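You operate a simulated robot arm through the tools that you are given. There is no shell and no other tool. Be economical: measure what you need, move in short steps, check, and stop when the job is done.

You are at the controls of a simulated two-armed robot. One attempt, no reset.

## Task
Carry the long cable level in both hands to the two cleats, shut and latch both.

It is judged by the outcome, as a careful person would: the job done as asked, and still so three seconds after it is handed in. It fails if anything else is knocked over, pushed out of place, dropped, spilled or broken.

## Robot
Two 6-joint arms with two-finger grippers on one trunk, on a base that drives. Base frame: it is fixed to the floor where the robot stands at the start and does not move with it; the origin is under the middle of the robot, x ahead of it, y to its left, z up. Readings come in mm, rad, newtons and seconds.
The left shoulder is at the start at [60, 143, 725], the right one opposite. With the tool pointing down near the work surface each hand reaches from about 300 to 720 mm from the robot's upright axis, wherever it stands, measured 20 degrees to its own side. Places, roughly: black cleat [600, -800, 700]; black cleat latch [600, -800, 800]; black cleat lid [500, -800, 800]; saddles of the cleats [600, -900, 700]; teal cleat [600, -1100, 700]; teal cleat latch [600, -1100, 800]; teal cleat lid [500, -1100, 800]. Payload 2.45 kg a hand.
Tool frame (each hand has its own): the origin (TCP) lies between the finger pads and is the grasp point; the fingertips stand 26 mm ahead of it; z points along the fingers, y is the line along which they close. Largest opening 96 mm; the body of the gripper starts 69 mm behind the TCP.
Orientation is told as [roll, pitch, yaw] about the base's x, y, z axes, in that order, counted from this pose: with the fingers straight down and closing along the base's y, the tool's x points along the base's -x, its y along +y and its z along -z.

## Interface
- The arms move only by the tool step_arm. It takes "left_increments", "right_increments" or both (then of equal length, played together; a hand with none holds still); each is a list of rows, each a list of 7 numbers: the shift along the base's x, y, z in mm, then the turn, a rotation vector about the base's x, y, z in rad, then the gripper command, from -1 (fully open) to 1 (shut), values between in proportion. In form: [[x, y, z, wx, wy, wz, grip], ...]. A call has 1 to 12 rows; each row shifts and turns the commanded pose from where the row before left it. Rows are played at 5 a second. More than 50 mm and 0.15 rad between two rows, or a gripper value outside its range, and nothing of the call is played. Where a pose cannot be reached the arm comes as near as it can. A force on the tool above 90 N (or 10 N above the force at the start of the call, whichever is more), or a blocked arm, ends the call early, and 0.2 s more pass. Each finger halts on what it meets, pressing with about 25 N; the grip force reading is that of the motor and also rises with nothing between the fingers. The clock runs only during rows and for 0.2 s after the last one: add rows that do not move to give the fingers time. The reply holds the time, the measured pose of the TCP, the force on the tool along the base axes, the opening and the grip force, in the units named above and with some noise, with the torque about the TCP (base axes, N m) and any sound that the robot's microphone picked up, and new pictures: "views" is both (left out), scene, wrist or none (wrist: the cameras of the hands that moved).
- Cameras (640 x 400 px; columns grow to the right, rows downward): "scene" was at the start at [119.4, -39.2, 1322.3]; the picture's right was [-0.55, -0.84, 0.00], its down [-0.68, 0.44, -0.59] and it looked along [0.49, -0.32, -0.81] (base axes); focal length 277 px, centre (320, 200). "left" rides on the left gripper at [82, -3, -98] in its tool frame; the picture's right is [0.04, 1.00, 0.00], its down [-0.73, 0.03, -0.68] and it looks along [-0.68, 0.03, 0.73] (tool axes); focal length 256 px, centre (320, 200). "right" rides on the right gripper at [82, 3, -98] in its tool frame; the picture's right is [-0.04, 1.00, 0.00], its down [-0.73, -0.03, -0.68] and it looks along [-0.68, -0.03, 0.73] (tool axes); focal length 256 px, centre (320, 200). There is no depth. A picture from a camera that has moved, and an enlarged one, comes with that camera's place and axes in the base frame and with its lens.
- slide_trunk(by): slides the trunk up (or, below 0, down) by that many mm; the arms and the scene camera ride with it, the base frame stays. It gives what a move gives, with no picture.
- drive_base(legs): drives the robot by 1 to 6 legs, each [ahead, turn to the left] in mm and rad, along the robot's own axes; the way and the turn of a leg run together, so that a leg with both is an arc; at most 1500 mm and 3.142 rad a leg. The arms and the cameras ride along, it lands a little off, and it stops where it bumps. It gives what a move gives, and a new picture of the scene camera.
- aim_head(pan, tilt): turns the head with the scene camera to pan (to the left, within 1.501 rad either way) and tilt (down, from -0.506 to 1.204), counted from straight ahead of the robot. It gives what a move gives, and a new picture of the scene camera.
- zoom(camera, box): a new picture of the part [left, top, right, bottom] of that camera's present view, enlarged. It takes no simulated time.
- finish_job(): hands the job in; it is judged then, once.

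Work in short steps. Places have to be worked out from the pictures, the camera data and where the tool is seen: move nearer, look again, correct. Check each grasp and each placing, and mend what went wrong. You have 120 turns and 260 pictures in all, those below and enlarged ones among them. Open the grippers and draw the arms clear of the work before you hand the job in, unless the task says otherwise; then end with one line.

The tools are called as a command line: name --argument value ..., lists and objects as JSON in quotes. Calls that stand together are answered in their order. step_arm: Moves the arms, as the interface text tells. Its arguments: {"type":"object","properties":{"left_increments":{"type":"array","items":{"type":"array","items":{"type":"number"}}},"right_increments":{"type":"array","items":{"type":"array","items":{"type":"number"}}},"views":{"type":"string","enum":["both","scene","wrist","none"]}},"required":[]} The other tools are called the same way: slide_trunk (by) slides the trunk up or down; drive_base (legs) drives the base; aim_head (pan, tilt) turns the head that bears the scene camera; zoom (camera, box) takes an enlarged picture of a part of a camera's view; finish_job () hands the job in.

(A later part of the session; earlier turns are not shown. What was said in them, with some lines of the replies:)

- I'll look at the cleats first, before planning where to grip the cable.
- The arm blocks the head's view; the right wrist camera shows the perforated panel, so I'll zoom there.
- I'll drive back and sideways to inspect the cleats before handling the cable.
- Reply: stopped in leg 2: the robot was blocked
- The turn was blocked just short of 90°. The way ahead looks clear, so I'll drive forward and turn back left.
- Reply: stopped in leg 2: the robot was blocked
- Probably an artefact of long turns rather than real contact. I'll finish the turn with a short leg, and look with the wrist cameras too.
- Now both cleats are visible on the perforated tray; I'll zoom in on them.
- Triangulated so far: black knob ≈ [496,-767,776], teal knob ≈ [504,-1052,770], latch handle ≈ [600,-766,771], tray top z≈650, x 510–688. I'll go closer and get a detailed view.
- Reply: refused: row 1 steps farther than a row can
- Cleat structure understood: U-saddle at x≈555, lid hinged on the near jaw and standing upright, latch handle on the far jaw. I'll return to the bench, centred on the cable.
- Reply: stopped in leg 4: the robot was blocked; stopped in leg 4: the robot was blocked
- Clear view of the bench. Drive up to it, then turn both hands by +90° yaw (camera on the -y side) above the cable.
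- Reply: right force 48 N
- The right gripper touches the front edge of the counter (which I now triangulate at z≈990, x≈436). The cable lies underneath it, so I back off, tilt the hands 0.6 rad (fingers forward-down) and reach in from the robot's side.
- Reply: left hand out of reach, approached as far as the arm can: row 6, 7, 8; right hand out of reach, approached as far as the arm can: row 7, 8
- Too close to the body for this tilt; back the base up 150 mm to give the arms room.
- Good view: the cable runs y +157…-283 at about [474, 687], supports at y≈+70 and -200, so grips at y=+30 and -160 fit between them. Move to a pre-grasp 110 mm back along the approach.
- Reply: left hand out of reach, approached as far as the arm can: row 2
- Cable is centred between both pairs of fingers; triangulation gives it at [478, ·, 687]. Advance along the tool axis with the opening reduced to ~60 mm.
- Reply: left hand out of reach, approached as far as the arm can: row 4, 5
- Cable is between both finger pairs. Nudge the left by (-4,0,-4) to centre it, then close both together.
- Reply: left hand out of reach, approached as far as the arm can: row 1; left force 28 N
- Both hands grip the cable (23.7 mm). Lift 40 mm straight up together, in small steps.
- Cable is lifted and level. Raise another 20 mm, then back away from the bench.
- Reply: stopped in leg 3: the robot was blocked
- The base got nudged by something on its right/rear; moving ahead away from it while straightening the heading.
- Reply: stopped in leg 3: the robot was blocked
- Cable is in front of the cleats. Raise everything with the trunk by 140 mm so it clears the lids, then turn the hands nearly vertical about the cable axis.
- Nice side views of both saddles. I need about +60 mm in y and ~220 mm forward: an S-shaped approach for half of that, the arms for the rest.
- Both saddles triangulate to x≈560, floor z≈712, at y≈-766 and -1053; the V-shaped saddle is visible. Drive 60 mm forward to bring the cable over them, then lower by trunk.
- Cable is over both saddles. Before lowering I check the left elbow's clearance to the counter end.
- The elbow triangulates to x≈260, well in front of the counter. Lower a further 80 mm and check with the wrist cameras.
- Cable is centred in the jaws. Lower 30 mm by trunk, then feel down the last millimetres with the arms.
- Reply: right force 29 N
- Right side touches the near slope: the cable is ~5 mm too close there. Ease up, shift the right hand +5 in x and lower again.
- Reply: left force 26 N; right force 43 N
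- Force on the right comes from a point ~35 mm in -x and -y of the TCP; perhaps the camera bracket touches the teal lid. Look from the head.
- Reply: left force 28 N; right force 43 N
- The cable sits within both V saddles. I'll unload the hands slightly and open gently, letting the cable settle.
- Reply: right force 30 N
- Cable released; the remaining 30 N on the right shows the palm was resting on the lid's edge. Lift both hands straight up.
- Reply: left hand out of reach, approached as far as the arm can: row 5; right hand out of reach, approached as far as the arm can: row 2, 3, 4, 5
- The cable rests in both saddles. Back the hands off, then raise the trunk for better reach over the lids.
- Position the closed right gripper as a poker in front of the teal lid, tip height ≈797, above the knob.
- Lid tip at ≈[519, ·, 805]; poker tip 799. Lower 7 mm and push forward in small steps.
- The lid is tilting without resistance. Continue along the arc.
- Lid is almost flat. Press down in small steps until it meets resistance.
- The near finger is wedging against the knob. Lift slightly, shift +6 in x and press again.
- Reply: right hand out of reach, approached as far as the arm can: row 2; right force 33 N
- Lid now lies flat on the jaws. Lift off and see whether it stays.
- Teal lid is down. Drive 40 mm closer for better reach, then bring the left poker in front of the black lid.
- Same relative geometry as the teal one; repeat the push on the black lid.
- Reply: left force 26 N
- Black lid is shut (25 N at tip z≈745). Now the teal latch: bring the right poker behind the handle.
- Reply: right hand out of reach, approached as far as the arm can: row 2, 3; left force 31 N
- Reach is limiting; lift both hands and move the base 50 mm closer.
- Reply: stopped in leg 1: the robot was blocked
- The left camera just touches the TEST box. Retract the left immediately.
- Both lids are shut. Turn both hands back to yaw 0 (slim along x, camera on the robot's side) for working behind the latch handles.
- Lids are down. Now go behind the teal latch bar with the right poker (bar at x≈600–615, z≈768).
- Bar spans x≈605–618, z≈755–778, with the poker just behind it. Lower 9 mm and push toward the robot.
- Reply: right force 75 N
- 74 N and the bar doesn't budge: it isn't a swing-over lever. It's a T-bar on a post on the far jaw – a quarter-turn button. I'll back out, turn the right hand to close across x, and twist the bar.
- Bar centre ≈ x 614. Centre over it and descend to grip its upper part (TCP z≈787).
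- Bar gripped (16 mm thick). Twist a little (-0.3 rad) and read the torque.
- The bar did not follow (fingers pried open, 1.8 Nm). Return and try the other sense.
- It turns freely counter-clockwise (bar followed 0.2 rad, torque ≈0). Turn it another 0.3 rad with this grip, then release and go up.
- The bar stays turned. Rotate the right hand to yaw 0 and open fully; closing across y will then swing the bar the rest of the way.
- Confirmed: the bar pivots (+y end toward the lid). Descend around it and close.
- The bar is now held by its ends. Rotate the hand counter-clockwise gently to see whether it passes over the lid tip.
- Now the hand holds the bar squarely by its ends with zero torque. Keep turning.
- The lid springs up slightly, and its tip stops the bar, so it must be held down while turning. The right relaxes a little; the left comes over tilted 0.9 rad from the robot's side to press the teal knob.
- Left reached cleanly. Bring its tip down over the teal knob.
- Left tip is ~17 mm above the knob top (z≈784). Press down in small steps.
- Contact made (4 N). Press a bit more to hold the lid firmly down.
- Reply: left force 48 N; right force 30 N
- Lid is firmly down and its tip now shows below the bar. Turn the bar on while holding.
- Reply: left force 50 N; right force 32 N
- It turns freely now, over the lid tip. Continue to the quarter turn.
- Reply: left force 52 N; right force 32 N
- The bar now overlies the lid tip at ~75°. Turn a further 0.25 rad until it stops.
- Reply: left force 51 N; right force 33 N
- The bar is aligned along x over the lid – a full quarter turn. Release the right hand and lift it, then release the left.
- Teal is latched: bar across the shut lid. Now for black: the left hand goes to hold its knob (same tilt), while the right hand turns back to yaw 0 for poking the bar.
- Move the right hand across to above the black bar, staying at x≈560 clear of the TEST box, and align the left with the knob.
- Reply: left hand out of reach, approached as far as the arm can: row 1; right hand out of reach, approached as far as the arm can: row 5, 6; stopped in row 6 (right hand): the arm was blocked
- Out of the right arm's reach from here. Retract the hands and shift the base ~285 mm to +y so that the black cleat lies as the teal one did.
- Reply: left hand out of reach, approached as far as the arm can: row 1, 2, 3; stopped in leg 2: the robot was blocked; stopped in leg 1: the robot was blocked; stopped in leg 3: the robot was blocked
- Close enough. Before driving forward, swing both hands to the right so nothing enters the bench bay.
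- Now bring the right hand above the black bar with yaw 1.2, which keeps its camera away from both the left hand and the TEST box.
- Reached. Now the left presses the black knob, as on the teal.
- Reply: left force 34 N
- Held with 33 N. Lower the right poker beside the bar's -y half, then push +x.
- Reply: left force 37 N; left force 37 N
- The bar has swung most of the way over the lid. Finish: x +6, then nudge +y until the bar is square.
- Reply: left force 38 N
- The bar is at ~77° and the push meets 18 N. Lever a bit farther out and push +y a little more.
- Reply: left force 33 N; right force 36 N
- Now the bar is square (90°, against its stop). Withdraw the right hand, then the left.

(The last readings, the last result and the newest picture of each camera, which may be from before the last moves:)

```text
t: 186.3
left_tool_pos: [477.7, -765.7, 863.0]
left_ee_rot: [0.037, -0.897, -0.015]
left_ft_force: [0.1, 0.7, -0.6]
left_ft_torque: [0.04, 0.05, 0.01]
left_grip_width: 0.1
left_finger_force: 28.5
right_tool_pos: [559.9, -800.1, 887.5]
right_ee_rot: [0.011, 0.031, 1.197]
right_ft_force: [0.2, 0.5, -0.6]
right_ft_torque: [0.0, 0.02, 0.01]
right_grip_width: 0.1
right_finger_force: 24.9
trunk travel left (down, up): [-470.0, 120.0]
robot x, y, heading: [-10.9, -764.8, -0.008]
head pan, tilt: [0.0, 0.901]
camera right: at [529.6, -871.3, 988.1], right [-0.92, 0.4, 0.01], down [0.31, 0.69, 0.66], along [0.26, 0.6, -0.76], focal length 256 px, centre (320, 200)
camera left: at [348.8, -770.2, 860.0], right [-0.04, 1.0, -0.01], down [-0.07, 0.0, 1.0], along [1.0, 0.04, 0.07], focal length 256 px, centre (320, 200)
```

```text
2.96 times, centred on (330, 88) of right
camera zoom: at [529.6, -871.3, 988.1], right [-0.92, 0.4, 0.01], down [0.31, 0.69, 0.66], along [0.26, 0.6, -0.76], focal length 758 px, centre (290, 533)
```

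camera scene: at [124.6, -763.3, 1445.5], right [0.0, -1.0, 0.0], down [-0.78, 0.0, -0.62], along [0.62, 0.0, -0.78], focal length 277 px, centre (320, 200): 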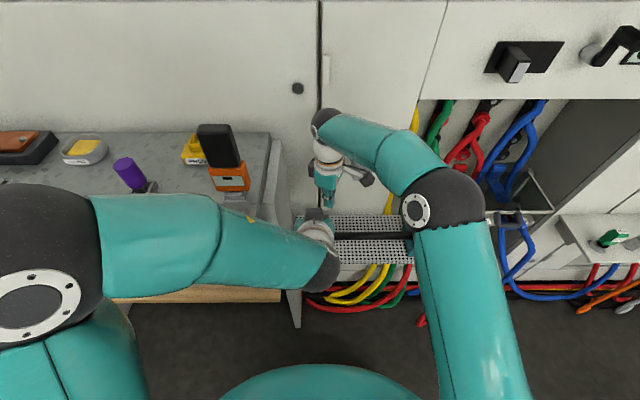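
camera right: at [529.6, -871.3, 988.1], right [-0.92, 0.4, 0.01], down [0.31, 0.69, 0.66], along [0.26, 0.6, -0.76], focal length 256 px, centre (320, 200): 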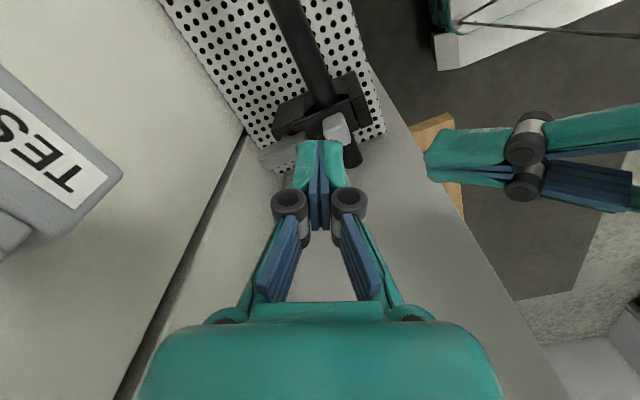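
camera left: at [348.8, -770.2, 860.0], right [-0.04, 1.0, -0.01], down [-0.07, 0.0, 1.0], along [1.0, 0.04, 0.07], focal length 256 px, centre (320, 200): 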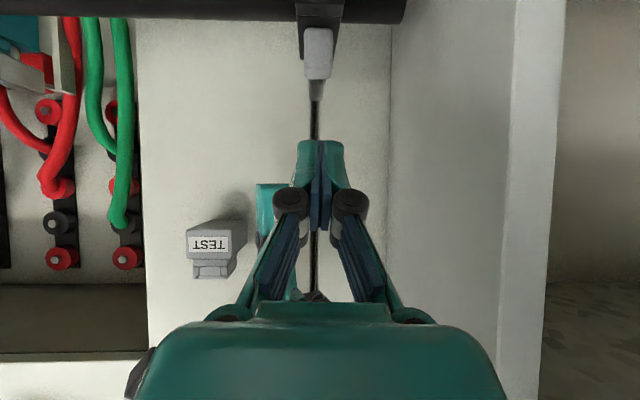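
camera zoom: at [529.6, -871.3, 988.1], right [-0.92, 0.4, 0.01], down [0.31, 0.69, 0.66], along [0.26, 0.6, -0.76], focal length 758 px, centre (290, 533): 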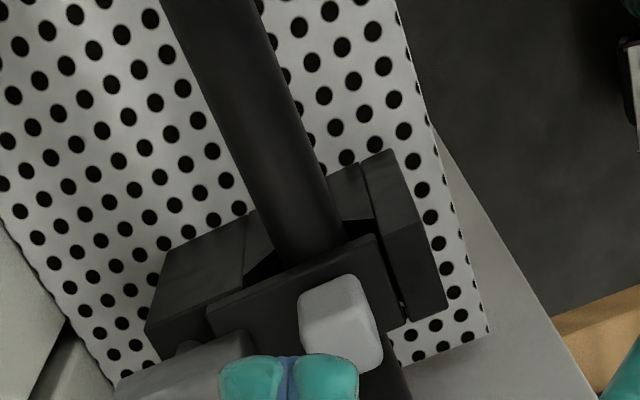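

Black bar lies across its lid too. Open the grippers, draw the arms back and up, and reverse for a final look.

step_arm --left_increments '[[-30, 0, 20, 0, 0, 0, 0.5], [-30, 0, 20, 0, 0, 0, -0.5], [0, 0, 20, 0, 0, 0, -1], [0, 0, 0, 0, 0, 0, -1]]' --right_increments '[[-35, -20, 20, 0, 0, 0, 0.5], [-35, -20, 20, 0, 0, 0, -0.5], [0, 0, 20, 0, 0, 0, -1], [0, 0, 0, 0, 0, 0, -1]]' --views "none"

drive_base --legs '[[-250, 0]]'

aim_head --pan -0.2 --tilt 0.65

zoom --camera "scene" --box '[240, 150, 460, 290]'

```text
t: 187.3
left_tool_pos: [417.9, -765.9, 923.2]
left_ee_rot: [0.039, -0.9, -0.015]
left_ft_force: [0.4, -0.2, -0.9]
left_ft_torque: [-0.03, -0.01, 0.03]
left_grip_width: 95.8
left_finger_force: 0.0
right_tool_pos: [486.9, -838.2, 947.5]
right_ee_rot: [0.009, 0.031, 1.196]
right_ft_force: [-0.2, 0.6, 0.5]
right_ft_torque: [-0.02, -0.01, -0.01]
right_grip_width: 95.9
right_finger_force: 0.0
trunk travel left (down, up): [-470.0, 120.0]
robot x, y, heading: [-9.7, -761.4, -0.002]
head pan, tilt: [0.0, 0.901]
```

```text
t: 189.1
left_tool_pos: [163.7, -764.1, 924.3]
left_ee_rot: [0.04, -0.901, -0.016]
left_ft_force: [0.1, 0.0, 1.1]
left_ft_torque: [0.0, -0.01, 0.02]
left_grip_width: 96.0
left_finger_force: 0.0
right_tool_pos: [235.2, -838.0, 947.7]
right_ee_rot: [0.008, 0.03, 1.197]
right_ft_force: [-0.9, 0.3, 0.8]
right_ft_torque: [0.0, -0.01, 0.04]
right_grip_width: 96.0
right_finger_force: 0.0
trunk travel left (down, up): [-470.0, 120.0]
robot x, y, heading: [-262.1, -767.8, -0.003]
head pan, tilt: [0.0, 0.901]
camera scene: at [-129.9, -762.1, 1445.6], right [0.0, -1.0, 0.0], down [-0.78, 0.0, -0.62], along [0.62, 0.0, -0.78], focal length 277 px, centre (320, 200)
```

scene: 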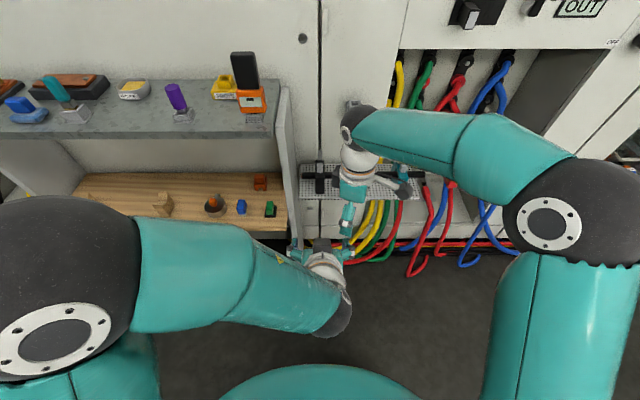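

```text
t: 189.9
left_tool_pos: [165.3, -764.1, 923.3]
left_ee_rot: [0.039, -0.9, -0.015]
left_ft_force: [-0.1, 0.1, 0.1]
left_ft_torque: [0.01, -0.01, 0.04]
left_grip_width: 96.0
left_finger_force: 0.0
right_tool_pos: [235.4, -838.6, 947.9]
right_ee_rot: [0.012, 0.031, 1.198]
right_ft_force: [-0.5, -0.2, 0.7]
right_ft_torque: [-0.04, 0.02, -0.03]
right_grip_width: 96.0
right_finger_force: 0.0
trunk travel left (down, up): [-470.0, 120.0]
robot x, y, heading: [-265.0, -761.9, -0.004]
head pan, tilt: [-0.201, 0.649]
camera scene: at [-119.0, -779.4, 1465.9], right [-0.2, -0.98, 0.0], down [-0.59, 0.12, -0.8], along [0.78, -0.16, -0.61], focal length 277 px, centre (320, 200)
```

scene: 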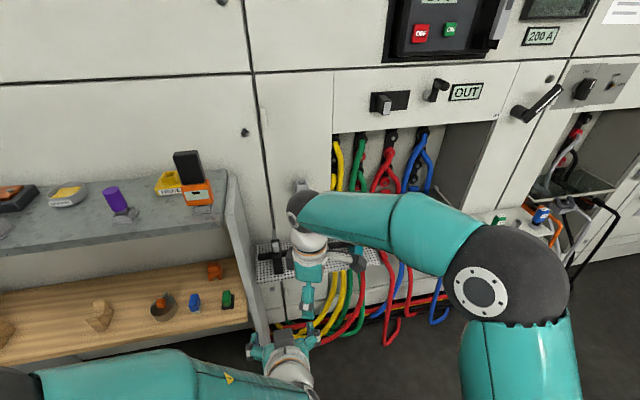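

```text
2.86 times, centred on (350, 220) of scene
camera zoom: at [-119.0, -779.4, 1465.9], right [-0.2, -0.98, 0.0], down [-0.59, 0.12, -0.8], along [0.78, -0.16, -0.61], focal length 792 px, centre (234, 143)
```

zoom: 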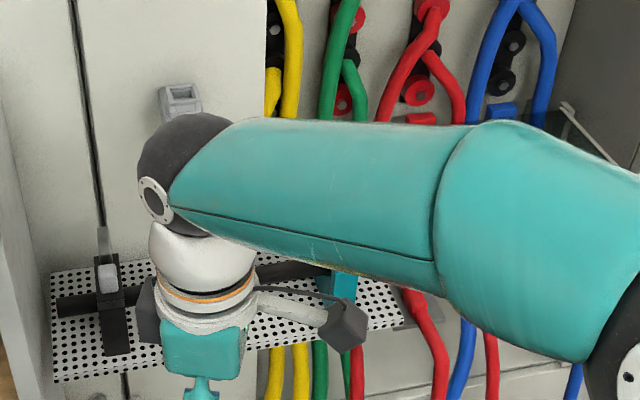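

Move the right arm aside for a clear final check.

step_arm --right_increments '[[0, -45, 0, 0, 0, 0, -1], [0, -45, 0, 0, 0, 0, -1], [0, -45, 0, 0, 0, 0, -1], [0, -45, 0, 0, 0, 0, -1], [0, -45, 0, 0, 0, 0, -1], [0, -45, 0, 0, 0, 0, -1]]' --views "none"

zoom --camera "scene" --box '[240, 220, 400, 320]'

```text
t: 191.3
left_tool_pos: [165.2, -764.4, 923.9]
left_ee_rot: [0.039, -0.898, -0.016]
left_ft_force: [-0.1, -0.3, -1.1]
left_ft_torque: [0.02, 0.0, 0.04]
left_grip_width: 96.1
left_finger_force: 0.1
right_tool_pos: [234.7, -1109.4, 946.7]
right_ee_rot: [0.012, 0.032, 1.198]
right_ft_force: [0.1, -0.1, 0.1]
right_ft_torque: [0.01, 0.0, -0.01]
right_grip_width: 95.9
right_finger_force: 0.0
trunk travel left (down, up): [-470.0, 120.0]
robot x, y, heading: [-264.5, -763.3, -0.004]
head pan, tilt: [-0.201, 0.649]
```

```text
4.00 times, centred on (320, 270) of scene
camera zoom: at [-118.8, -780.3, 1465.9], right [-0.2, -0.98, 0.0], down [-0.59, 0.12, -0.8], along [0.78, -0.16, -0.61], focal length 1108 px, centre (320, -80)
```

zoom: 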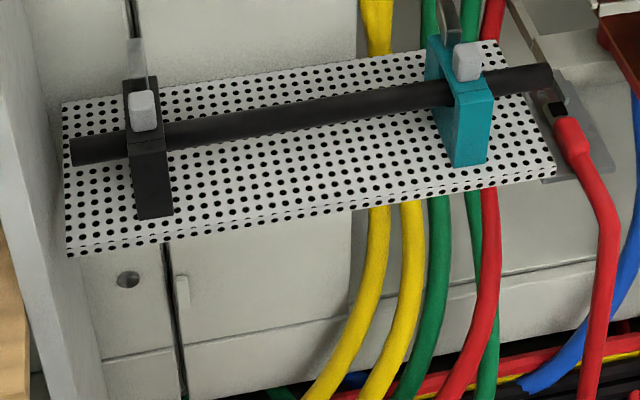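

Both lids are shut with their bars turned across them, the cable lies level in both saddles, and nothing else appears disturbed. The grippers are open and the arms clear, so I'm handing in.

finish_job

```text
The job is handed in.
```

The cable is seated level in both cleats, and both lids are shut and latched.
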